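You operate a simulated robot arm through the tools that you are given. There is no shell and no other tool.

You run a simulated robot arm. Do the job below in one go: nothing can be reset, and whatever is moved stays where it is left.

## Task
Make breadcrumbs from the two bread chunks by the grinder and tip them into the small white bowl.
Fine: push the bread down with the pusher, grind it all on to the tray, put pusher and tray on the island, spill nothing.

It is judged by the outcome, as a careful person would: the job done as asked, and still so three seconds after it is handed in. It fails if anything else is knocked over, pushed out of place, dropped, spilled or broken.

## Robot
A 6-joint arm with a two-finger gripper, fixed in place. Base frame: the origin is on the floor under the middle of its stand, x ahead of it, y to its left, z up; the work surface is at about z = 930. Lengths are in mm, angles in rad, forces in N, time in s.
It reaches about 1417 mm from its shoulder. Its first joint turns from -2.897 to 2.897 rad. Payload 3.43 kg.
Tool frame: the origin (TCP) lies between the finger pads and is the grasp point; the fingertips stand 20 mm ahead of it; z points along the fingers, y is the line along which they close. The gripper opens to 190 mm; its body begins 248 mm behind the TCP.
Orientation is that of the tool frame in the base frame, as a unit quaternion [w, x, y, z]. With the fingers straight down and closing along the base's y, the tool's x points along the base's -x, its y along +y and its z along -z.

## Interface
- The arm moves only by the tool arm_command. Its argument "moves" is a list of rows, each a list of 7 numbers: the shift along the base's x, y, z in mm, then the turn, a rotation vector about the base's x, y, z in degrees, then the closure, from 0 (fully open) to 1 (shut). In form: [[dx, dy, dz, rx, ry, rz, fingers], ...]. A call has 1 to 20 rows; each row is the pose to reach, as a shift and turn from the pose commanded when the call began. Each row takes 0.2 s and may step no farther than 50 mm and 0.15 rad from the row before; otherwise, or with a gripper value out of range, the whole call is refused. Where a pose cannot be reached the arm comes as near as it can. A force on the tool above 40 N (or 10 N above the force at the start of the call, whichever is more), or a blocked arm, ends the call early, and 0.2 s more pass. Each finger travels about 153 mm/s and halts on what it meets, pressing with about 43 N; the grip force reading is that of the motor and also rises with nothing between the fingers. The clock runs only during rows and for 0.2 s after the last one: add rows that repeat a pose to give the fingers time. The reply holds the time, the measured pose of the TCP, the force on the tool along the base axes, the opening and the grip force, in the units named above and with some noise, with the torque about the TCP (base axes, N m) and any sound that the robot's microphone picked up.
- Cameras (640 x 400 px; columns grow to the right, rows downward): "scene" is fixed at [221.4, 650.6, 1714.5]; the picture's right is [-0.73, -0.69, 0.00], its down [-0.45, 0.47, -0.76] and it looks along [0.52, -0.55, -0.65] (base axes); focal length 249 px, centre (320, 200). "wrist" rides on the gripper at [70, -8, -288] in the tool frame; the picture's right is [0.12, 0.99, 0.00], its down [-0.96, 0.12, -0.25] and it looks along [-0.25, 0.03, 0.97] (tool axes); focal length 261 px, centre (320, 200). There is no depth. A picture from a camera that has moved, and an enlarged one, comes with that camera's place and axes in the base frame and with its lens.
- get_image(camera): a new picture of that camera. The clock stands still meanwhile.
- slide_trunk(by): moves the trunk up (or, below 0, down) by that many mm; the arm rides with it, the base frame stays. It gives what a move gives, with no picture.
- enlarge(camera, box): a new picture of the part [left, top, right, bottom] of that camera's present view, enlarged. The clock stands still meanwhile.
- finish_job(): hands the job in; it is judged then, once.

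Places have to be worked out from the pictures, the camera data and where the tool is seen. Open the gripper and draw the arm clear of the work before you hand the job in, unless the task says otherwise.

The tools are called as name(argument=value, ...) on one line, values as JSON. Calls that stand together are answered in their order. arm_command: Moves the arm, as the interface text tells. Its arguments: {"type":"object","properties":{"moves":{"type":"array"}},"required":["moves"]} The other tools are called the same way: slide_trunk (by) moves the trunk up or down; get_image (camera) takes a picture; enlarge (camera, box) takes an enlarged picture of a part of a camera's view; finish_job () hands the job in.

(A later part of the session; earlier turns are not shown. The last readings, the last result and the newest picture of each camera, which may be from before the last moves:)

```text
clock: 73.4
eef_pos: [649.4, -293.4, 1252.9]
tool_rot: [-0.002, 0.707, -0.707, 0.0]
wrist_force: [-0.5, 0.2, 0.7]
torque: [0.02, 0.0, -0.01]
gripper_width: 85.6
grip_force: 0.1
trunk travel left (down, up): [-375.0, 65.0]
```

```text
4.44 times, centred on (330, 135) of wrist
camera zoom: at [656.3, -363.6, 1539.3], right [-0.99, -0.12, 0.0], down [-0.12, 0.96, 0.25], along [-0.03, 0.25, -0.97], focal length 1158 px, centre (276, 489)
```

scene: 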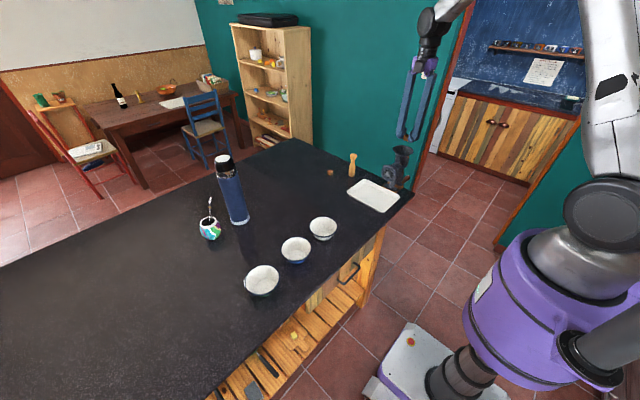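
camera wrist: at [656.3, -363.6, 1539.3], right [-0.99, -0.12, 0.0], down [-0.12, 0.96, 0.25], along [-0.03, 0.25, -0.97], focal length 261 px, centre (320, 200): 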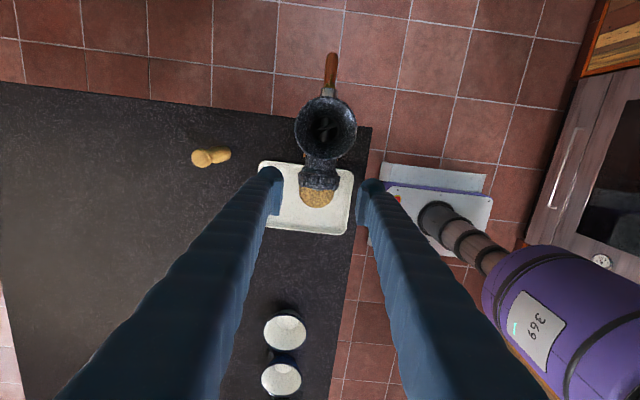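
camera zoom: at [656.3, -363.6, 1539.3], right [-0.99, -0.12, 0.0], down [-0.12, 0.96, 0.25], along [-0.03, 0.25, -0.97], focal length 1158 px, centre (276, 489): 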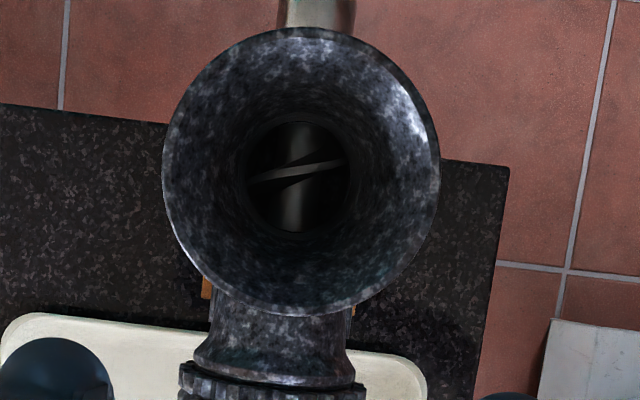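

The throat is empty and the auger is bare. I'll check closely whether the plate still holds anything, and look at the tray and pile.

enlarge(camera="scene", box=[382, 158, 412, 190])

enlarge(camera="wrist", box=[250, 150, 370, 250])

enlarge(camera="scene", box=[340, 170, 410, 220])

```text
12.50 times, centred on (397, 174) of scene
camera zoom: at [221.4, 650.6, 1714.5], right [-0.73, -0.69, 0.0], down [-0.45, 0.47, -0.76], along [0.52, -0.55, -0.65], focal length 3108 px, centre (-642, 525)
```

zoom: 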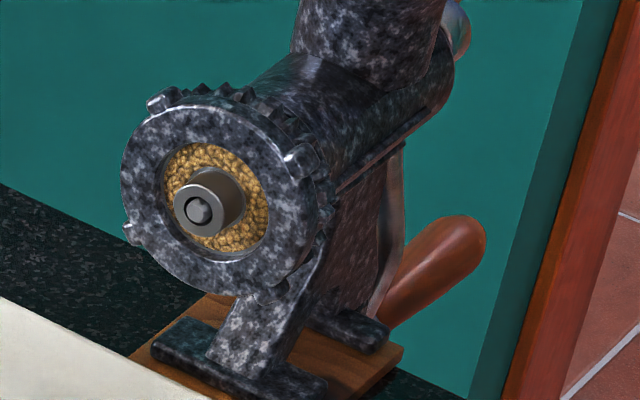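

```text
4.00 times, centred on (310, 200) of wrist
camera zoom: at [656.3, -363.6, 1539.3], right [-0.99, -0.12, 0.0], down [-0.12, 0.96, 0.25], along [-0.03, 0.25, -0.97], focal length 1043 px, centre (360, 200)
```

zoom: 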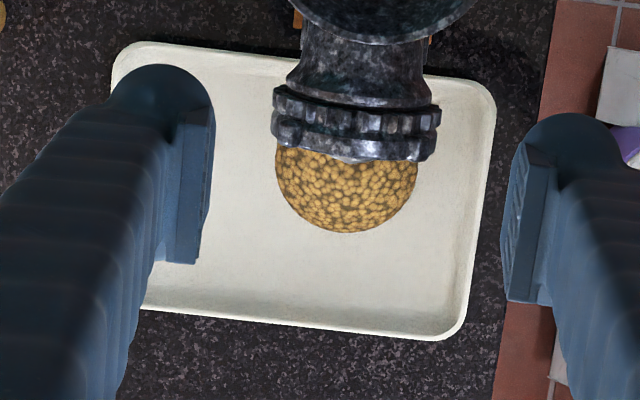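

```text
8.00 times, centred on (375, 195) of scene
camera zoom: at [221.4, 650.6, 1714.5], right [-0.73, -0.69, 0.0], down [-0.45, 0.47, -0.76], along [0.52, -0.55, -0.65], focal length 1989 px, centre (-120, 240)
```

zoom: 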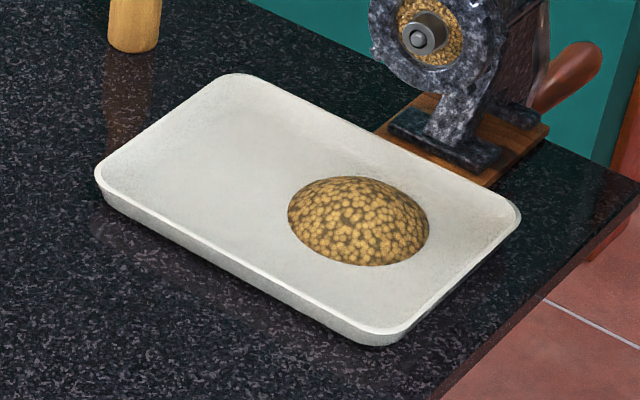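

The throat is empty, the stream has stopped and the residue ring on the plate didn't change over the last 270° of cranking, so grinding is complete. All the crumbs form one heap, about 80 mm across, centred near (648,-231) on the tray. Next I'll turn the gripper back 90° and go above the tray's long +y wall to pick it up.

arm_command(moves=[[3, 13, 0, 0, 0, -7.5, 0.6], [6, 26, -5, 0, 0, -15, 0.7], [10, 39, -10, 0, 0, -22.5, 0.75], [14, 52, -20, 0, 0, -30, 0.8], [17, 65, -30, 0, 0, -37.5, 0.82], [20, 79, -45, 0, 0, -45, 0.82], [24, 92, -60, 0, 0, -52.5, 0.82], [28, 105, -80, 0, 0, -60, 0.82], [31, 118, -100, 0, 0, -67.5, 0.82], [35, 131, -115, 0, 0, -75, 0.82], [38, 145, -130, 0, 0, -82.5, 0.82], [41, 158, -150, 0, 0, -90, 0.82], [41, 158, -150, 0, 0, -90, 0.82]])

get_image(camera="wrist")

enlarge(camera="scene", box=[230, 200, 350, 310])

enlarge(camera="scene", box=[320, 110, 420, 220])

```text
clock: 76.2
eef_pos: [691.4, -135.7, 1102.0]
tool_rot: [0.003, 0.0, 1.0, 0.001]
wrist_force: [-0.8, 1.3, -0.8]
torque: [-0.02, -0.07, -0.02]
gripper_width: 34.6
grip_force: 0.0
trunk travel left (down, up): [-375.0, 65.0]
```

```text
taken
camera wrist: at [617.5, -143.0, 1389.7], right [-0.12, 0.99, 0.0], down [0.96, 0.12, 0.25], along [0.25, 0.03, -0.97], focal length 261 px, centre (320, 200)
```

wrist: 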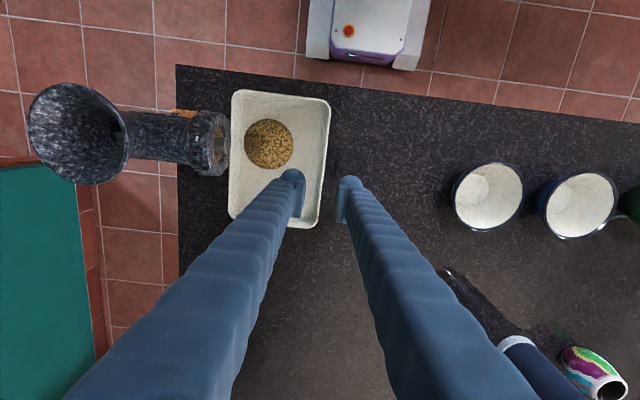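

```text
3.64 times, centred on (290, 255) of scene
camera zoom: at [221.4, 650.6, 1714.5], right [-0.73, -0.69, 0.0], down [-0.45, 0.47, -0.76], along [0.52, -0.55, -0.65], focal length 904 px, centre (429, 0)
```

zoom: 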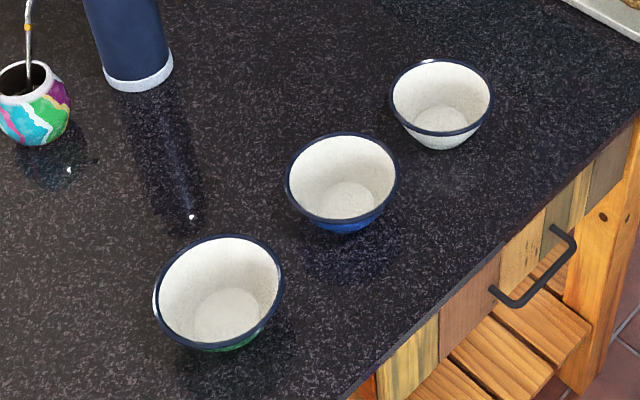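

```text
3.64 times, centred on (370, 165) of scene
camera zoom: at [221.4, 650.6, 1714.5], right [-0.73, -0.69, 0.0], down [-0.45, 0.47, -0.76], along [0.52, -0.55, -0.65], focal length 904 px, centre (138, 327)
```

zoom: 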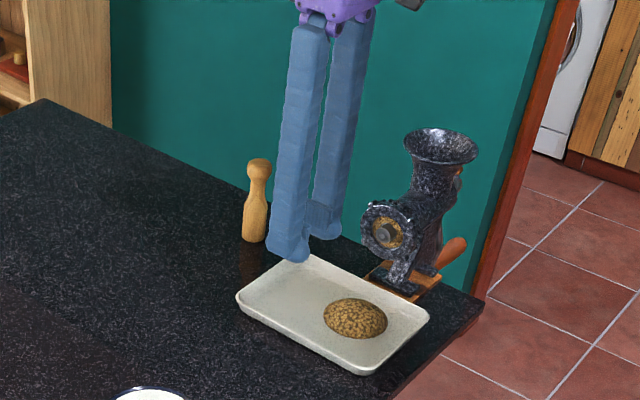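

The bowl nearest the tray is white outside, and the other two are blue and green. I'll zoom on the tray wall between the fingers before descending.

enlarge(camera="wrist", box=[220, 80, 370, 240])

enlarge(camera="wrist", box=[440, 140, 540, 250])

```text
2.50 times, centred on (295, 160) of wrist
camera zoom: at [617.5, -143.0, 1389.7], right [-0.12, 0.99, 0.0], down [0.96, 0.12, 0.25], along [0.25, 0.03, -0.97], focal length 652 px, centre (382, 300)
```

zoom: 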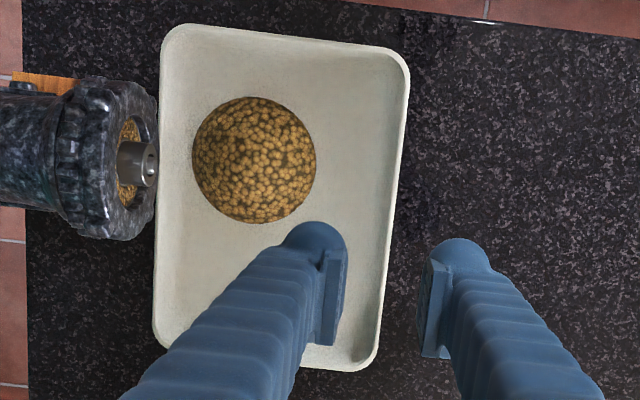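

```text
3.64 times, centred on (490, 195) of wrist
camera zoom: at [617.5, -143.0, 1389.7], right [-0.12, 0.99, 0.0], down [0.96, 0.12, 0.25], along [0.25, 0.03, -0.97], focal length 948 px, centre (-298, 218)
```

zoom: 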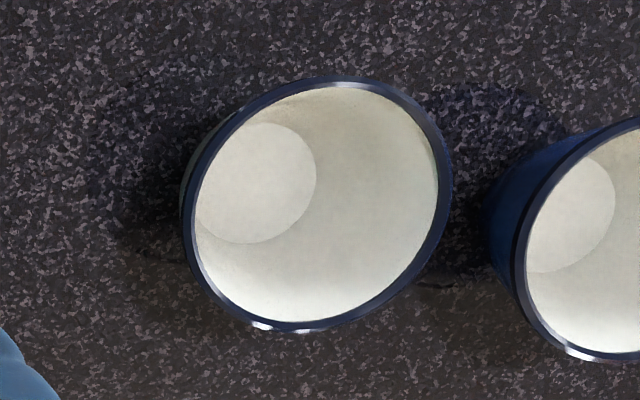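

The bowl centre is at about (684.5,138.6), with its rim at z≈983. The tray's +y wall is at y≈-134, and a grip at x≈697 keeps the inner finger ~20 mm away from the heap. I'll descend to straddle the wall.

arm_command(moves=[[3, 1, -40, 0, 0, 0, 0.82], [6, 2, -80, 0, 0, 0, 0.82], [6, 2, -115, 0, 0, 0, 0.82], [6, 2, -135, 0, 0, 0, 0.82], [6, 2, -143, 0, 0, 0, 0.82], [6, 2, -143, 0, 0, 0, 0.82]])

get_image(camera="wrist")

enlarge(camera="scene", box=[330, 150, 410, 220])

```text
clock: 77.6
eef_pos: [696.5, -134.0, 959.7]
tool_rot: [0.002, -0.001, 1.0, -0.001]
wrist_force: [0.4, 1.3, -0.2]
torque: [0.01, 0.01, 0.02]
gripper_width: 34.2
grip_force: 0.1
trunk travel left (down, up): [-375.0, 65.0]
```

```text
taken
camera wrist: at [623.8, -141.5, 1245.8], right [-0.12, 0.99, 0.0], down [0.96, 0.12, 0.25], along [0.25, 0.03, -0.97], focal length 261 px, centre (320, 200)
```

wrist: 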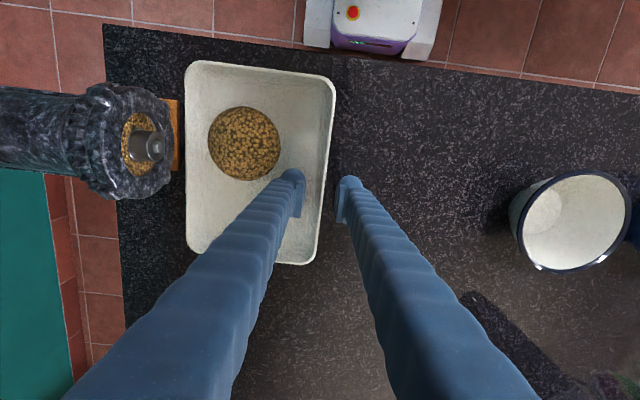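

```text
5.71 times, centred on (370, 185) of scene
camera zoom: at [221.4, 650.6, 1714.5], right [-0.73, -0.69, 0.0], down [-0.45, 0.47, -0.76], along [0.52, -0.55, -0.65], focal length 1421 px, centre (34, 286)
```

zoom: 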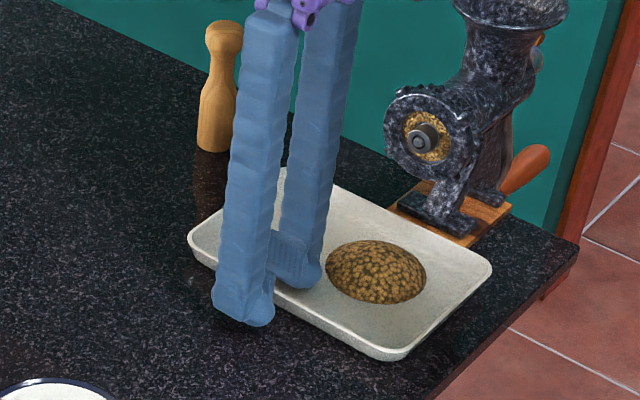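

The wall is between the fingers and the heap is clear of the inner one. I'll lower 3 mm more and close on the wall.

arm_command(moves=[[0, 0, -3, 0, 0, 0, 0.85], [0, 0, -3, 0, 0, 0, 0.9], [0, 0, -3, 0, 0, 0, 0.95], [0, 0, -3, 0, 0, 0, 1.0], [0, 0, -3, 0, 0, 0, 1.0], [0, 0, -3, 0, 0, 0, 1.0]])

get_image(camera="wrist")

enlarge(camera="scene", box=[330, 150, 410, 220])

```text
clock: 79.0
eef_pos: [696.3, -134.9, 956.2]
tool_rot: [0.001, -0.001, 1.0, 0.0]
wrist_force: [-0.7, -0.4, 0.5]
torque: [-0.27, 0.04, -0.01]
gripper_width: 6.2
grip_force: 37.8
trunk travel left (down, up): [-375.0, 65.0]
```

```text
taken
camera wrist: at [623.8, -141.5, 1242.9], right [-0.12, 0.99, 0.0], down [0.96, 0.12, 0.25], along [0.25, 0.03, -0.97], focal length 261 px, centre (320, 200)
```

wrist: 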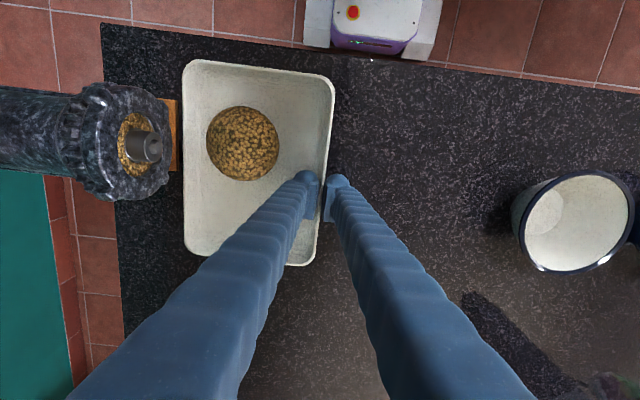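

```text
5.71 times, centred on (370, 185) of scene
camera zoom: at [221.4, 650.6, 1714.5], right [-0.73, -0.69, 0.0], down [-0.45, 0.47, -0.76], along [0.52, -0.55, -0.65], focal length 1421 px, centre (34, 286)
```

zoom: 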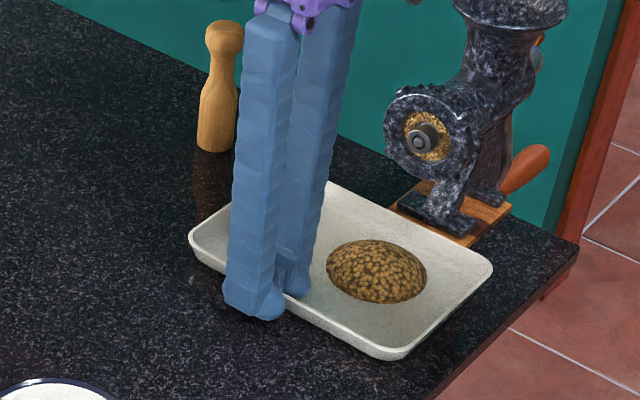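

The wall is gripped (6 mm, 38 N). The tray's far edge sits beneath the grinder head, so I'll lift just 20 mm first and check how it hangs.

arm_command(moves=[[0, 0, 0, 0, 0, 0, 1.0], [0, 0, 4, 0, 0, 0, 1.0], [0, 0, 8, 0, 0, 0, 1.0], [0, 0, 14, 0, 0, 0, 1.0], [0, 0, 20, 0, 0, 0, 1.0], [0, 0, 20, 0, 0, 0, 1.0]])

get_image(camera="wrist")

enlarge(camera="scene", box=[330, 150, 410, 220])

```text
clock: 80.4
eef_pos: [696.3, -133.8, 975.9]
tool_rot: [0.001, -0.001, 1.0, 0.0]
wrist_force: [0.0, 0.2, -0.5]
torque: [-0.14, 0.22, -0.06]
gripper_width: 6.0
grip_force: 37.4
trunk travel left (down, up): [-375.0, 65.0]
```

```text
taken
camera wrist: at [623.8, -140.7, 1262.8], right [-0.12, 0.99, 0.0], down [0.96, 0.12, 0.25], along [0.25, 0.03, -0.97], focal length 261 px, centre (320, 200)
```

wrist: 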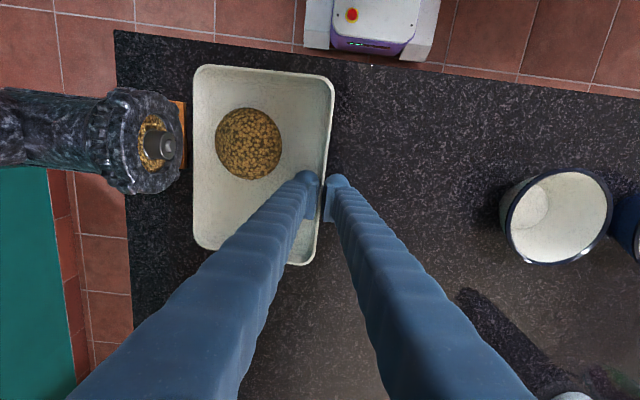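

```text
5.71 times, centred on (370, 185) of scene
camera zoom: at [221.4, 650.6, 1714.5], right [-0.73, -0.69, 0.0], down [-0.45, 0.47, -0.76], along [0.52, -0.55, -0.65], focal length 1421 px, centre (34, 286)
```

zoom: 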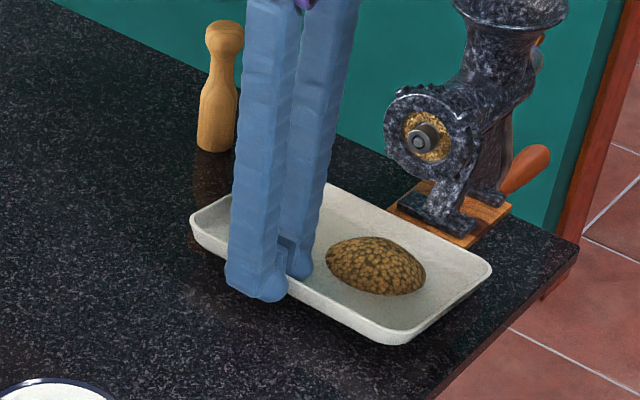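

The +y wall rose but the tray's far (-y) side stayed low, so it has pivoted ~7° to align its sloped wall with the pads. I'll tilt the tool about x to level it while still below the grinder head.

arm_command(moves=[[0, 0, 2, -2, 0, 0, 1.0], [0, 0, 3, -4, 0, 0, 1.0], [0, 0, 4, -6, 0, 0, 1.0], [0, 0, 5, -8, 0, 0, 1.0], [0, 0, 5, -8, 0, 0, 1.0]])

get_image(camera="wrist")

enlarge(camera="scene", box=[330, 150, 410, 220])

```text
clock: 81.6
eef_pos: [697.0, -133.8, 980.9]
tool_rot: [0.0, 0.0, 0.998, -0.07]
wrist_force: [-0.1, -0.1, -2.1]
torque: [0.04, 0.06, 0.07]
gripper_width: 5.9
grip_force: 37.3
trunk travel left (down, up): [-375.0, 65.0]
```

```text
taken
camera wrist: at [624.0, -100.6, 1266.5], right [-0.12, 0.98, -0.14], down [0.96, 0.15, 0.23], along [0.25, -0.11, -0.96], focal length 261 px, centre (320, 200)
```

wrist: 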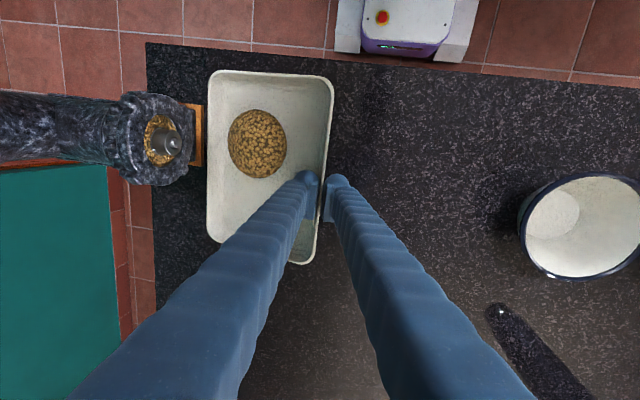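

```text
5.71 times, centred on (370, 185) of scene
camera zoom: at [221.4, 650.6, 1714.5], right [-0.73, -0.69, 0.0], down [-0.45, 0.47, -0.76], along [0.52, -0.55, -0.65], focal length 1421 px, centre (34, 286)
```

zoom: 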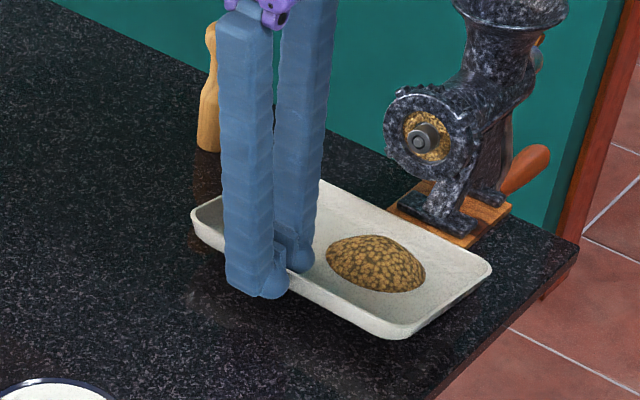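

The tray pivots freely in this pinch rather than levelling, so a one-wall grip can't carry it. I'll set it flat again, drag it along the island away from the grinder (+y), then clamp it across its full width through its centre.

arm_command(moves=[[0, 0, -3, 2, 0, 0, 1.0], [0, 0, -7, 4, 0, 0, 1.0], [0, 0, -12, 6, 0, 0, 1.0], [0, 0, -17, 8, 0, 0, 1.0], [0, 0, -21, 8, 0, 0, 1.0], [0, 0, -23, 8, 0, 0, 1.0], [0, 0, -23, 8, 0, 0, 1.0]])

get_image(camera="wrist")

enlarge(camera="scene", box=[330, 150, 410, 220])

```text
clock: 83.2
eef_pos: [697.7, -134.3, 957.2]
tool_rot: [0.002, -0.001, 1.0, 0.001]
wrist_force: [0.0, -0.2, 0.2]
torque: [-0.27, -0.06, 0.03]
gripper_width: 6.1
grip_force: 38.1
trunk travel left (down, up): [-375.0, 65.0]
```

```text
taken
camera wrist: at [624.1, -140.6, 1244.6], right [-0.12, 0.99, 0.0], down [0.96, 0.12, 0.25], along [0.25, 0.03, -0.97], focal length 261 px, centre (320, 200)
```

wrist: 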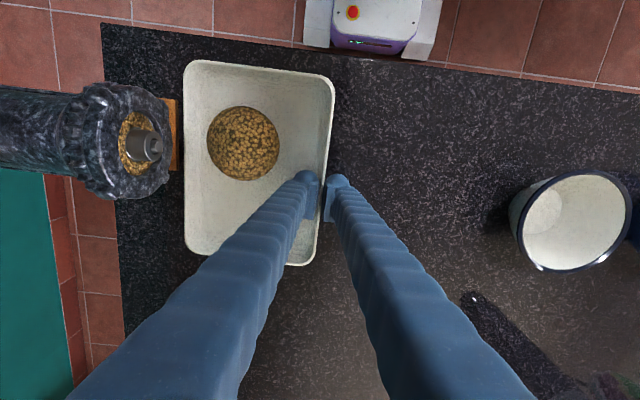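

```text
5.71 times, centred on (370, 185) of scene
camera zoom: at [221.4, 650.6, 1714.5], right [-0.73, -0.69, 0.0], down [-0.45, 0.47, -0.76], along [0.52, -0.55, -0.65], focal length 1421 px, centre (34, 286)
```

zoom: 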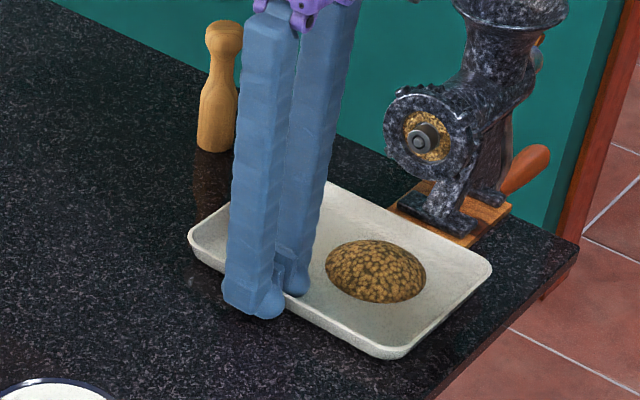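

The tray is flat again with the heap undisturbed. I'll drag it slowly 115 mm in +y along the surface.

arm_command(moves=[[0, 2, 0, 0, 0, 0, 1.0], [0, 6, 0, 0, 0, 0, 1.0], [0, 12, 0, 0, 0, 0, 1.0], [0, 19, 0, 0, 0, 0, 1.0], [0, 27, 0, 0, 0, 0, 1.0], [0, 35, 0, 0, 0, 0, 1.0], [0, 43, 0, 0, 0, 0, 1.0], [0, 51, 0, 0, 0, 0, 1.0], [0, 59, 0, 0, 0, 0, 1.0], [0, 67, 0, 0, 0, 0, 1.0], [0, 75, 0, 0, 0, 0, 1.0], [0, 83, 0, 0, 0, 0, 1.0], [0, 91, 0, 0, 0, 0, 1.0], [0, 99, 0, 0, 0, 0, 1.0], [0, 106, 0, 0, 0, 0, 1.0], [0, 111, 0, 0, 0, 0, 1.0], [0, 114, 0, 0, 0, 0, 1.0], [0, 115, 0, 0, 0, 0, 1.0], [0, 115, 0, 0, 0, 0, 1.0]])

get_image(camera="wrist")

enlarge(camera="scene", box=[310, 150, 410, 240])

```text
clock: 87.2
eef_pos: [697.0, -19.4, 958.2]
tool_rot: [0.002, -0.002, 1.0, 0.001]
wrist_force: [0.0, -0.6, 0.3]
torque: [-0.24, -0.02, -0.03]
gripper_width: 6.0
grip_force: 38.0
trunk travel left (down, up): [-375.0, 65.0]
```

```text
taken
camera wrist: at [624.4, -25.6, 1244.8], right [-0.12, 0.99, 0.0], down [0.96, 0.12, 0.25], along [0.25, 0.03, -0.97], focal length 261 px, centre (320, 200)
```

wrist: 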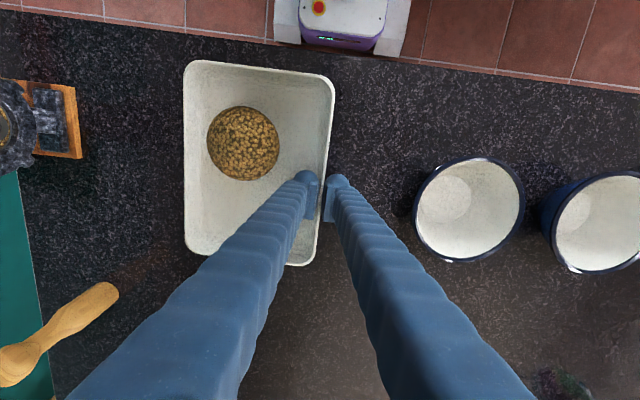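

```text
4.44 times, centred on (360, 195) of scene
camera zoom: at [221.4, 650.6, 1714.5], right [-0.73, -0.69, 0.0], down [-0.45, 0.47, -0.76], along [0.52, -0.55, -0.65], focal length 1105 px, centre (142, 222)
```

zoom: 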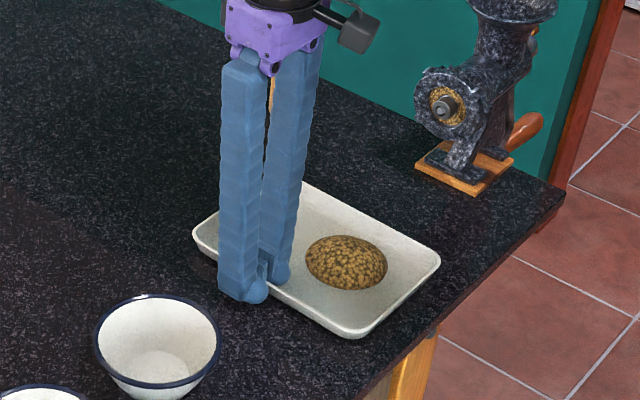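

The tray now lies clear of the grinder, centred at about (678,-92). I'll open slightly, rise off the wall, then move over the centre with the gripper fully open.

arm_command(moves=[[0, 0, 0, 0, 0, 0, 0.93], [0, 0, 0, 0, 0, 0, 0.88], [0, 0, 0, 0, 0, 0, 0.88], [0, 0, 15, 0, 0, 0, 0.88], [0, 0, 45, 0, 0, 0, 0.88], [0, 0, 90, 0, 0, 0, 0.8], [-5, -20, 125, 0, 0, 0, 0.6], [-12, -45, 130, 0, 0, 0, 0.4], [-20, -72, 130, 0, 0, 0, 0.2], [-20, -72, 130, 0, 0, 0, 0.0], [-20, -72, 130, 0, 0, 0, 0.0], [-20, -72, 130, 0, 0, 0, 0.0]])

get_image(camera="wrist")

enlarge(camera="scene", box=[290, 100, 420, 240])

```text
clock: 89.8
eef_pos: [677.8, -92.5, 1087.5]
tool_rot: [0.001, -0.002, 1.0, 0.001]
wrist_force: [-0.2, 0.3, 0.7]
torque: [0.09, -0.04, 0.0]
gripper_width: 190.0
grip_force: 0.1
trunk travel left (down, up): [-375.0, 65.0]
```

```text
taken
camera wrist: at [605.0, -98.9, 1374.7], right [-0.12, 0.99, 0.0], down [0.96, 0.12, 0.25], along [0.25, 0.03, -0.97], focal length 261 px, centre (320, 200)
```

wrist: 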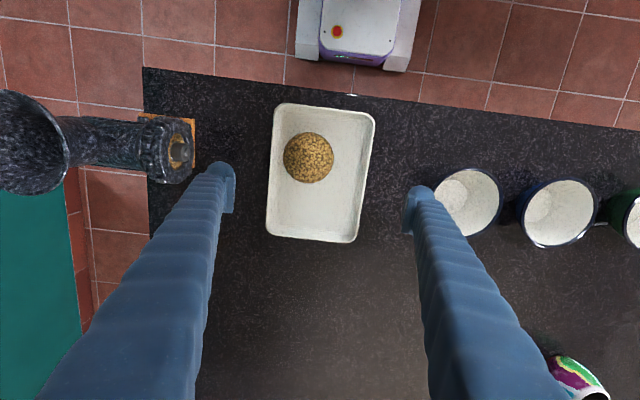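

```text
2.86 times, centred on (355, 170) of scene
camera zoom: at [221.4, 650.6, 1714.5], right [-0.73, -0.69, 0.0], down [-0.45, 0.47, -0.76], along [0.52, -0.55, -0.65], focal length 710 px, centre (220, 286)
```

zoom: 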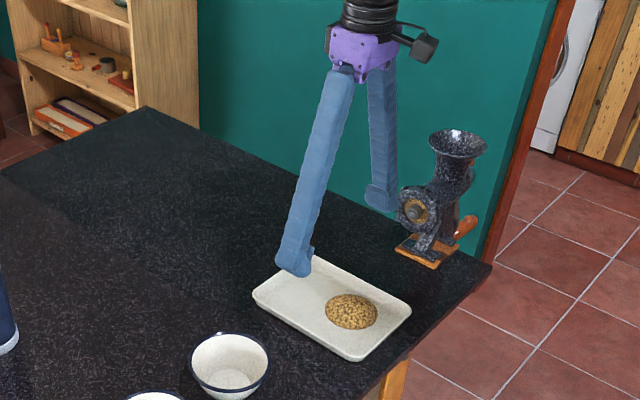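

The tool is centred over the tray with fingers 18 mm outside each long wall. I'll descend so the tips sit just above the surface on both sides.

arm_command(moves=[[0, -1, -40, 0, 0, 0, 0.0], [0, -1, -80, 0, 0, 0, 0.0], [0, -1, -110, 0, 0, 0, 0.0], [0, -1, -126, 0, 0, 0, 0.0], [0, -1, -131, 0, 0, 0, 0.0], [0, -1, -131, 0, 0, 0, 0.0]])

get_image(camera="wrist")

enlarge(camera="scene", box=[310, 140, 410, 230])

```text
clock: 91.2
eef_pos: [677.1, -91.5, 956.9]
tool_rot: [0.001, 0.0, 1.0, 0.0]
wrist_force: [0.1, 0.0, 0.3]
torque: [0.02, -0.01, 0.0]
gripper_width: 189.9
grip_force: 0.2
trunk travel left (down, up): [-375.0, 65.0]
```

```text
taken
camera wrist: at [604.3, -99.0, 1244.0], right [-0.12, 0.99, 0.0], down [0.96, 0.12, 0.25], along [0.25, 0.03, -0.97], focal length 261 px, centre (320, 200)
```

wrist: 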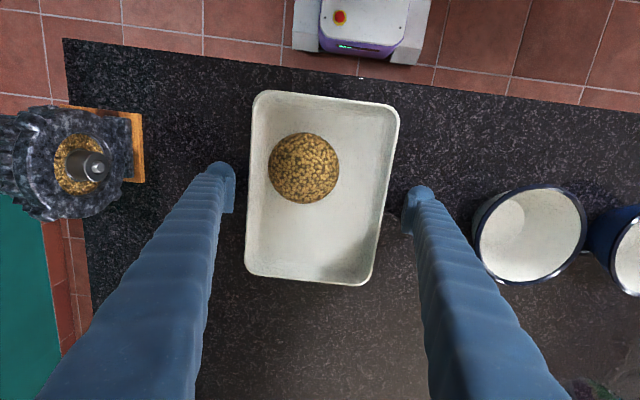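

```text
4.44 times, centred on (360, 185) of scene
camera zoom: at [221.4, 650.6, 1714.5], right [-0.73, -0.69, 0.0], down [-0.45, 0.47, -0.76], along [0.52, -0.55, -0.65], focal length 1105 px, centre (142, 267)
```

zoom: 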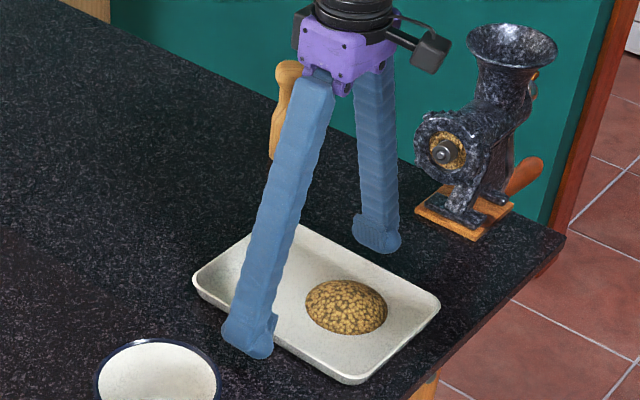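

Both fingers straddle the tray with tips just above the surface. I'll close gradually on the two long walls.

arm_command(moves=[[0, 0, 0, 0, 0, 0, 0.08], [0, 0, 0, 0, 0, 0, 0.14], [0, 0, 0, 0, 0, 0, 0.18], [0, 0, 0, 0, 0, 0, 0.22], [0, 0, 0, 0, 0, 0, 0.28], [0, 0, 0, 0, 0, 0, 0.3], [0, 0, 0, 0, 0, 0, 0.3]])

get_image(camera="wrist")

enlarge(camera="scene", box=[310, 140, 410, 230])

```text
clock: 92.3
eef_pos: [678.4, -93.9, 963.1]
tool_rot: [0.006, -0.001, 1.0, -0.002]
wrist_force: [-3.7, -7.6, 41.7]
torque: [-2.94, 0.37, -0.17]
gripper_width: 145.4
grip_force: 7.8
trunk travel left (down, up): [-375.0, 65.0]
stopped in row 5: the force on the tool passed its limit at 50 N (the readings are from after the stop); the commanded pose is now the measured one
```

```text
taken
camera wrist: at [603.6, -100.5, 1249.9], right [-0.12, 0.99, 0.0], down [0.96, 0.12, 0.26], along [0.26, 0.03, -0.97], focal length 261 px, centre (320, 200)
```

wrist: 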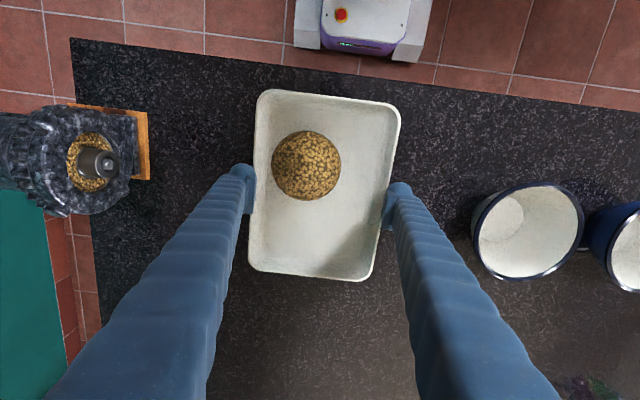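

```text
4.44 times, centred on (360, 185) of scene
camera zoom: at [221.4, 650.6, 1714.5], right [-0.73, -0.69, 0.0], down [-0.45, 0.47, -0.76], along [0.52, -0.55, -0.65], focal length 1105 px, centre (142, 267)
```

zoom: 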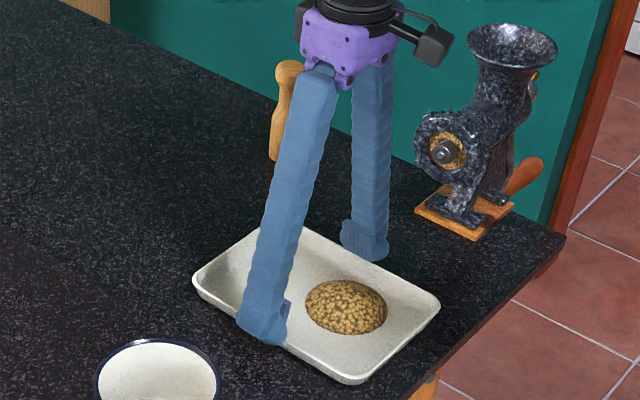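

The tool was pushed up 6 mm (about 42 N vertical) as the fingers swung inward. Before doing anything else I'll look closely at how the tips meet the tray.

enlarge(camera="scene", box=[340, 180, 380, 225])

enlarge(camera="wrist", box=[220, 140, 290, 240])

enlarge(camera="wrist", box=[350, 160, 430, 260])

enlarge(camera="scene", box=[370, 180, 410, 215])

```text
8.89 times, centred on (360, 202) of scene
camera zoom: at [221.4, 650.6, 1714.5], right [-0.73, -0.69, 0.0], down [-0.45, 0.47, -0.76], along [0.52, -0.55, -0.65], focal length 2210 px, centre (-36, 178)
```

zoom: 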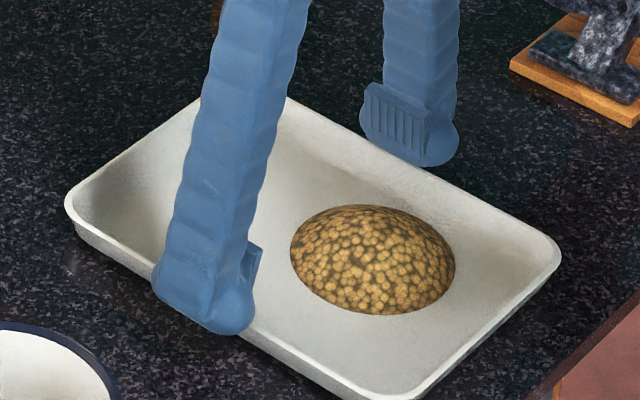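

```text
4.00 times, centred on (255, 190) of wrist
camera zoom: at [603.6, -100.5, 1249.9], right [-0.12, 0.99, 0.0], down [0.96, 0.12, 0.26], along [0.26, 0.03, -0.97], focal length 1043 px, centre (580, 240)
```

zoom: 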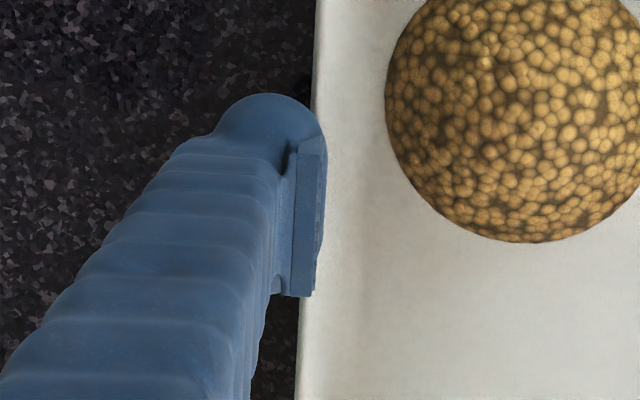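

```text
4.00 times, centred on (390, 210) of wrist
camera zoom: at [603.6, -100.5, 1249.9], right [-0.12, 0.99, 0.0], down [0.96, 0.12, 0.26], along [0.26, 0.03, -0.97], focal length 1043 px, centre (40, 160)
```

zoom: 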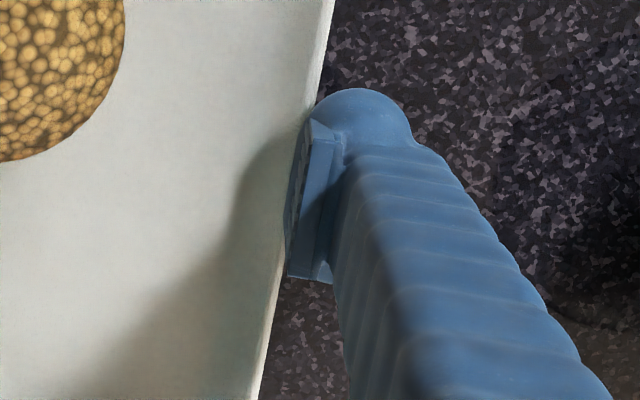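

```text
11.43 times, centred on (390, 198) of scene
camera zoom: at [221.4, 650.6, 1714.5], right [-0.73, -0.69, 0.0], down [-0.45, 0.47, -0.76], along [0.52, -0.55, -0.65], focal length 2842 px, centre (-480, 229)
```

zoom: 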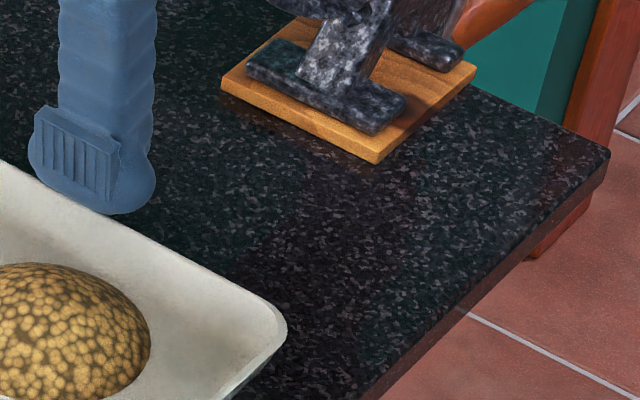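

The far pad is fully visible above the rim, so when opened wide the fingers swing up and the tips rode onto the rim instead of beside it. I'll rise slightly while opening fully, then go about 12 mm lower than before and close again.

arm_command(moves=[[0, 0, 4, 0, 0, 0, 0.2], [0, 0, 10, 0, 0, 0, 0.08], [0, 0, 12, 0, 0, 0, 0.0], [0, 0, 12, 0, 0, 0, 0.0]])

get_image(camera="wrist")

enlarge(camera="scene", box=[330, 160, 410, 230])

```text
clock: 93.3
eef_pos: [679.9, -91.6, 971.2]
tool_rot: [0.004, -0.001, 1.0, -0.001]
wrist_force: [-0.1, -0.4, -0.1]
torque: [0.04, 0.01, 0.0]
gripper_width: 190.0
grip_force: 0.1
trunk travel left (down, up): [-375.0, 65.0]
```

```text
taken
camera wrist: at [605.1, -100.0, 1258.4], right [-0.12, 0.99, 0.0], down [0.96, 0.12, 0.25], along [0.25, 0.03, -0.97], focal length 261 px, centre (320, 200)
```

wrist: 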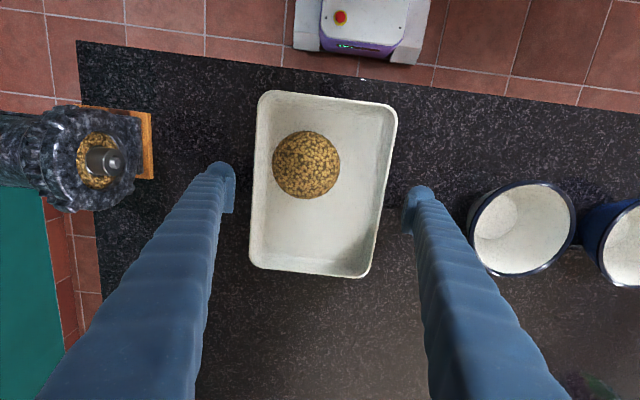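

```text
5.71 times, centred on (370, 195) of scene
camera zoom: at [221.4, 650.6, 1714.5], right [-0.73, -0.69, 0.0], down [-0.45, 0.47, -0.76], along [0.52, -0.55, -0.65], focal length 1421 px, centre (34, 229)
```

zoom: 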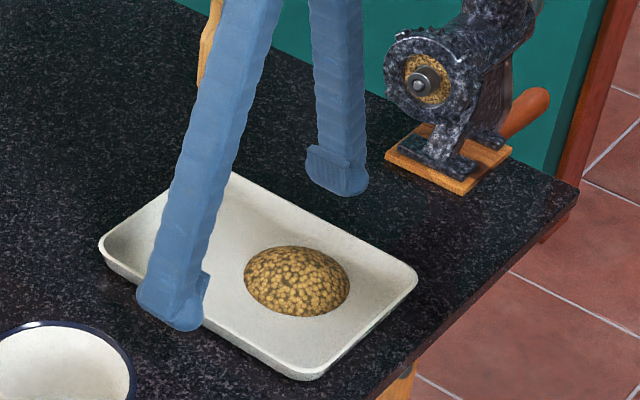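

The tray and heap are undisturbed. I'll descend to z≈948 fully open, then close gently, watching the vertical force.

arm_command(moves=[[0, -1, -10, 0, 0, 0, 0.0], [-1, -2, -18, 0, 0, 0, 0.0], [-1, -2, -23, 0, 0, 0, 0.0], [-1, -2, -23, 0, 0, 0, 0.0], [-1, -2, -23, 0, 0, 0, 0.06], [-1, -2, -23, 0, 0, 0, 0.12], [-1, -2, -23, 0, 0, 0, 0.16]])

get_image(camera="wrist")

enlarge(camera="scene", box=[330, 160, 410, 230])

```text
clock: 94.9
eef_pos: [678.5, -96.8, 948.2]
tool_rot: [0.003, -0.001, 1.0, 0.0]
wrist_force: [-0.4, 0.1, 0.0]
torque: [-0.03, -0.01, -0.05]
gripper_width: 159.6
grip_force: 0.1
trunk travel left (down, up): [-375.0, 65.0]
```

```text
taken
camera wrist: at [604.2, -102.1, 1235.1], right [-0.12, 0.99, 0.0], down [0.96, 0.12, 0.25], along [0.25, 0.03, -0.97], focal length 261 px, centre (320, 200)
```

wrist: 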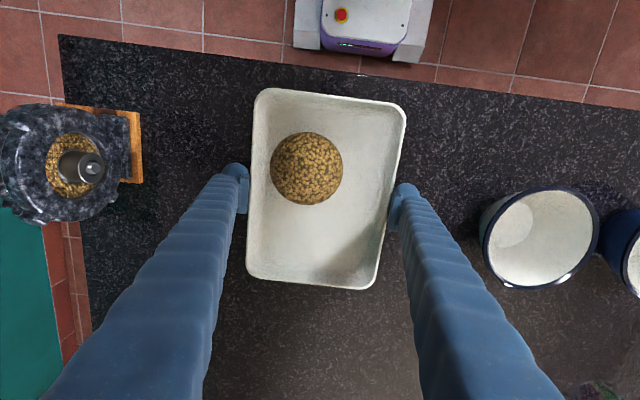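

```text
5.71 times, centred on (370, 195) of scene
camera zoom: at [221.4, 650.6, 1714.5], right [-0.73, -0.69, 0.0], down [-0.45, 0.47, -0.76], along [0.52, -0.55, -0.65], focal length 1421 px, centre (34, 229)
```

zoom: 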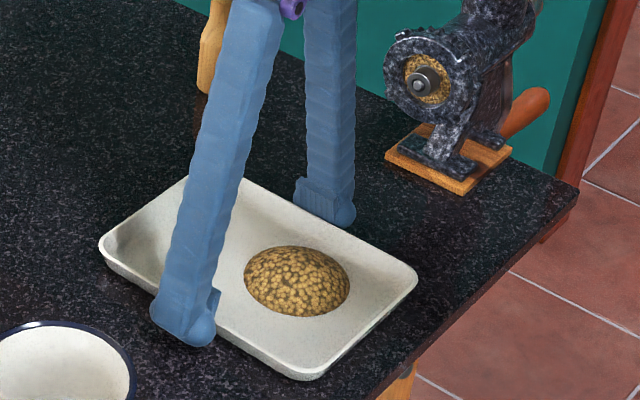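

No load yet at 160 mm, and the tips are now below the rim on the outside. I'll close on to grip.

arm_command(moves=[[0, 1, 0, 0, 0, 0, 0.18], [0, 2, 0, 0, 0, 0, 0.2], [0, 2, 0, 0, 0, 0, 0.22], [0, 2, 0, 0, 0, 0, 0.24], [0, 2, 0, 0, 0, 0, 0.24]])

get_image(camera="wrist")

enlarge(camera="scene", box=[330, 160, 410, 230])

```text
clock: 96.1
eef_pos: [678.4, -93.9, 948.8]
tool_rot: [0.004, 0.0, 1.0, -0.001]
wrist_force: [-0.1, -2.8, 3.0]
torque: [0.25, 0.25, 0.08]
gripper_width: 157.9
grip_force: 42.9
trunk travel left (down, up): [-375.0, 65.0]
```

```text
taken
camera wrist: at [604.3, -100.3, 1235.2], right [-0.12, 0.99, 0.0], down [0.96, 0.12, 0.25], along [0.25, 0.03, -0.97], focal length 261 px, centre (320, 200)
```

wrist: 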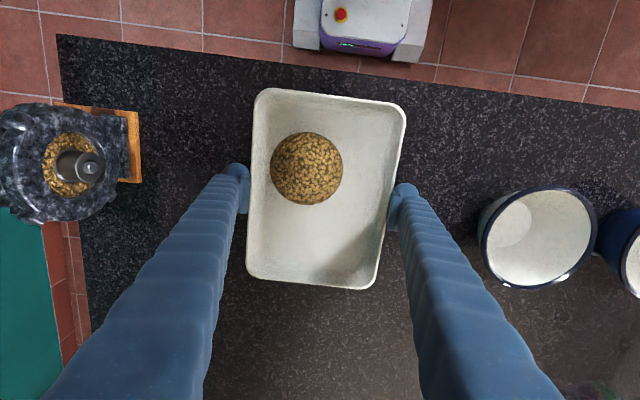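

```text
5.71 times, centred on (370, 195) of scene
camera zoom: at [221.4, 650.6, 1714.5], right [-0.73, -0.69, 0.0], down [-0.45, 0.47, -0.76], along [0.52, -0.55, -0.65], focal length 1421 px, centre (34, 229)
```

zoom: 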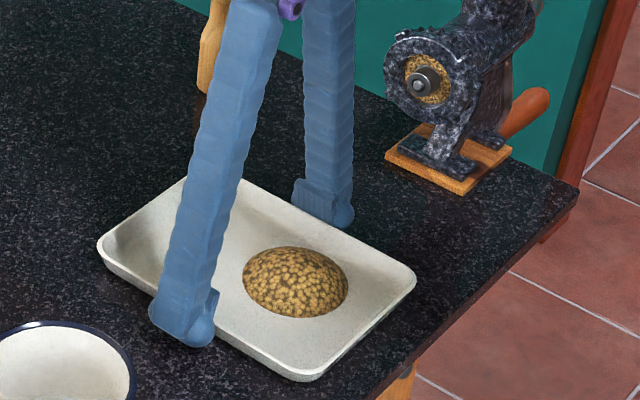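

Clamped across the tray (158 mm, 43 N, only ~3 N vertical). I'll lift slowly 30 mm and see how it hangs.

arm_command(moves=[[0, 0, 2, 0, 0, 0, 0.26], [0, 0, 6, 0, 0, 0, 0.26], [0, 0, 12, 0, 0, 0, 0.26], [0, 0, 20, 0, 0, 0, 0.26], [0, 0, 30, 0, 0, 0, 0.26], [0, 0, 30, 0, 0, 0, 0.26]])

get_image(camera="wrist")

enlarge(camera="scene", box=[330, 160, 410, 230])

```text
clock: 97.5
eef_pos: [680.3, -92.6, 978.8]
tool_rot: [0.002, -0.001, 1.0, -0.001]
wrist_force: [0.6, -0.4, -2.2]
torque: [0.03, -0.03, 0.01]
gripper_width: 158.2
grip_force: 43.0
trunk travel left (down, up): [-375.0, 65.0]
```

```text
taken
camera wrist: at [605.5, -99.5, 1265.2], right [-0.12, 0.99, 0.0], down [0.96, 0.12, 0.25], along [0.25, 0.03, -0.97], focal length 261 px, centre (320, 200)
```

wrist: 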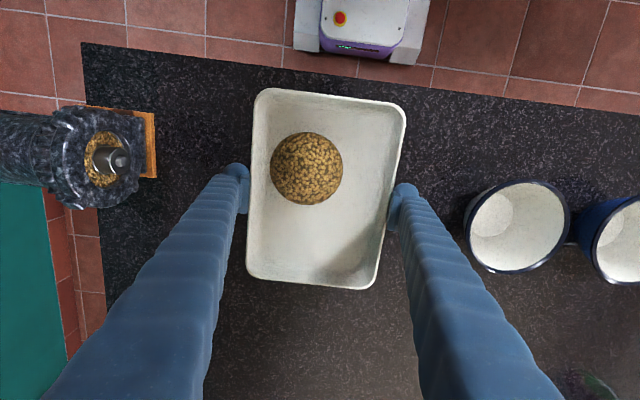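

```text
5.71 times, centred on (370, 195) of scene
camera zoom: at [221.4, 650.6, 1714.5], right [-0.73, -0.69, 0.0], down [-0.45, 0.47, -0.76], along [0.52, -0.55, -0.65], focal length 1421 px, centre (34, 229)
```

zoom: 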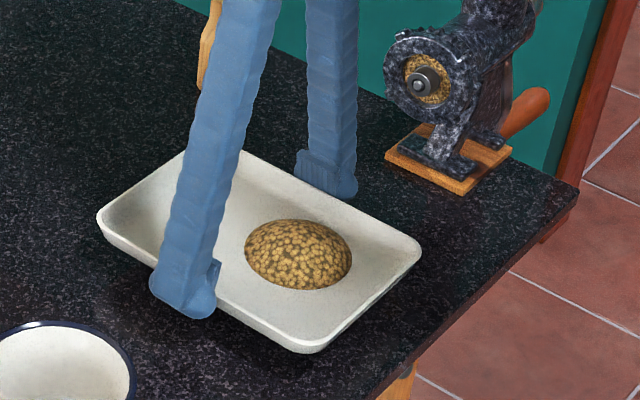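

The tray lifts level and secure (~2 N), so the full-width clamp works. I'll raise it and carry it slowly toward the white bowl, stopping level with its (-x,+y) corner above the bowl.

arm_command(moves=[[0, 0, 10, 0, 0, 0, 0.26], [0, 0, 30, 0, 0, 0, 0.26], [0, 0, 55, 0, 0, 0, 0.26], [0, 0, 80, 0, 0, 0, 0.26], [0, 0, 98, 0, 0, 0, 0.26], [5, 7, 104, 0, 0, 0, 0.26], [15, 20, 105, 0, 0, 0, 0.26], [29, 38, 105, 0, 0, 0, 0.26], [44, 58, 105, 0, 0, 0, 0.26], [59, 78, 105, 0, 0, 0, 0.26], [74, 98, 105, 0, 0, 0, 0.26], [89, 118, 105, 0, 0, 0, 0.26], [102, 135, 105, 0, 0, 0, 0.26], [111, 146, 105, 0, 0, 0, 0.26], [115, 151, 105, 0, 0, 0, 0.26], [115, 151, 105, 0, 0, 0, 0.26]])

get_image(camera="wrist")

get_image(camera="scene")

```text
clock: 100.9
eef_pos: [794.3, 58.1, 1083.3]
tool_rot: [0.004, -0.002, 1.0, 0.0]
wrist_force: [0.4, -1.1, -2.9]
torque: [0.01, 0.02, 0.02]
gripper_width: 158.1
grip_force: 42.5
trunk travel left (down, up): [-375.0, 65.0]
```

```text
taken
camera wrist: at [719.8, 51.1, 1370.4], right [-0.12, 0.99, 0.0], down [0.96, 0.12, 0.25], along [0.25, 0.03, -0.97], focal length 261 px, centre (320, 200)
```

wrist: 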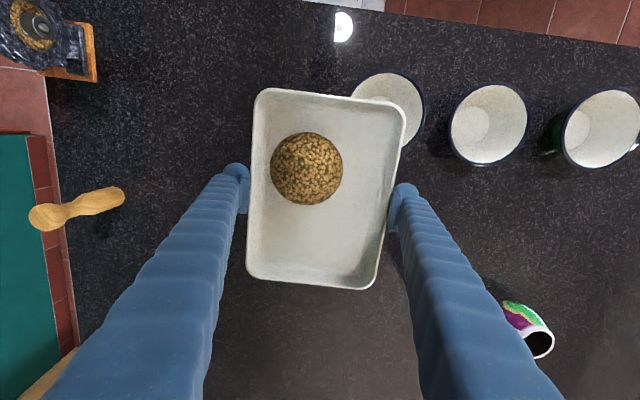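

```text
taken
```

scene: 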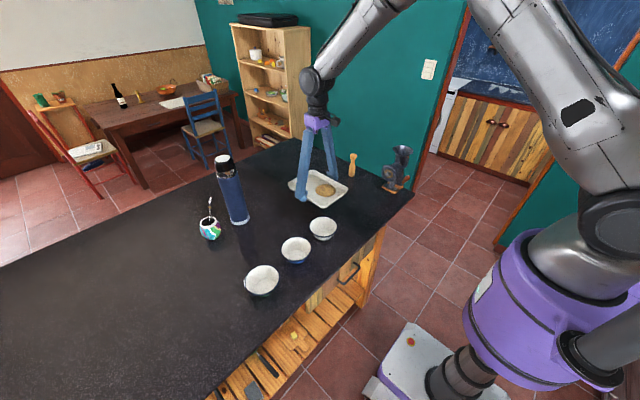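

The tray is carried level with no slip, its corner just short of the bowl centre. I'll start tilting slowly to 20° about the diagonal axis that lowers the (-x,+y) corner, keeping that corner fixed over the bowl, and check the reach and grip.

arm_command(moves=[[-0.3, 0.3, 2.4, -3.85, -3.19, 0, 0.26], [-1.2, 1.4, 4.8, -7.7, -6.38, 0, 0.26], [-2.6, 3.1, 7, -11.55, -9.57, 0, 0.26], [-4.6, 5.6, 10.9, -15.4, -12.76, 0, 0.26], [-4.6, 5.6, 10.9, -15.4, -12.76, 0, 0.26]])

get_image(camera="wrist")

enlarge(camera="scene", box=[240, 120, 400, 270])

```text
clock: 102.1
eef_pos: [790.2, 62.8, 1095.3]
tool_rot: [0.114, -0.001, 0.984, -0.135]
wrist_force: [0.4, -0.2, -2.3]
torque: [0.02, 0.06, -0.02]
gripper_width: 158.2
grip_force: 42.5
trunk travel left (down, up): [-375.0, 65.0]
```

```text
taken
camera wrist: at [653.9, 130.2, 1350.1], right [-0.09, 0.95, -0.29], down [0.88, 0.21, 0.42], along [0.46, -0.22, -0.86], focal length 261 px, centre (320, 200)
```

wrist: 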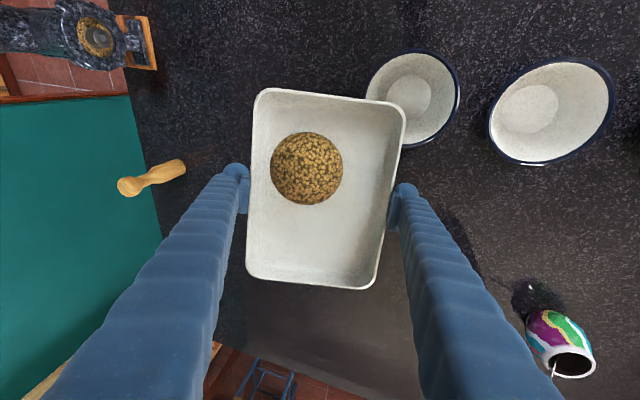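

```text
2.67 times, centred on (320, 195) of scene
camera zoom: at [221.4, 650.6, 1714.5], right [-0.73, -0.69, 0.0], down [-0.45, 0.47, -0.76], along [0.52, -0.55, -0.65], focal length 663 px, centre (320, 213)
```

zoom: 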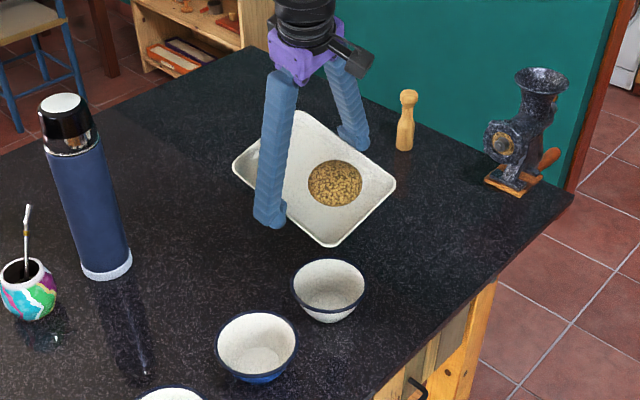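

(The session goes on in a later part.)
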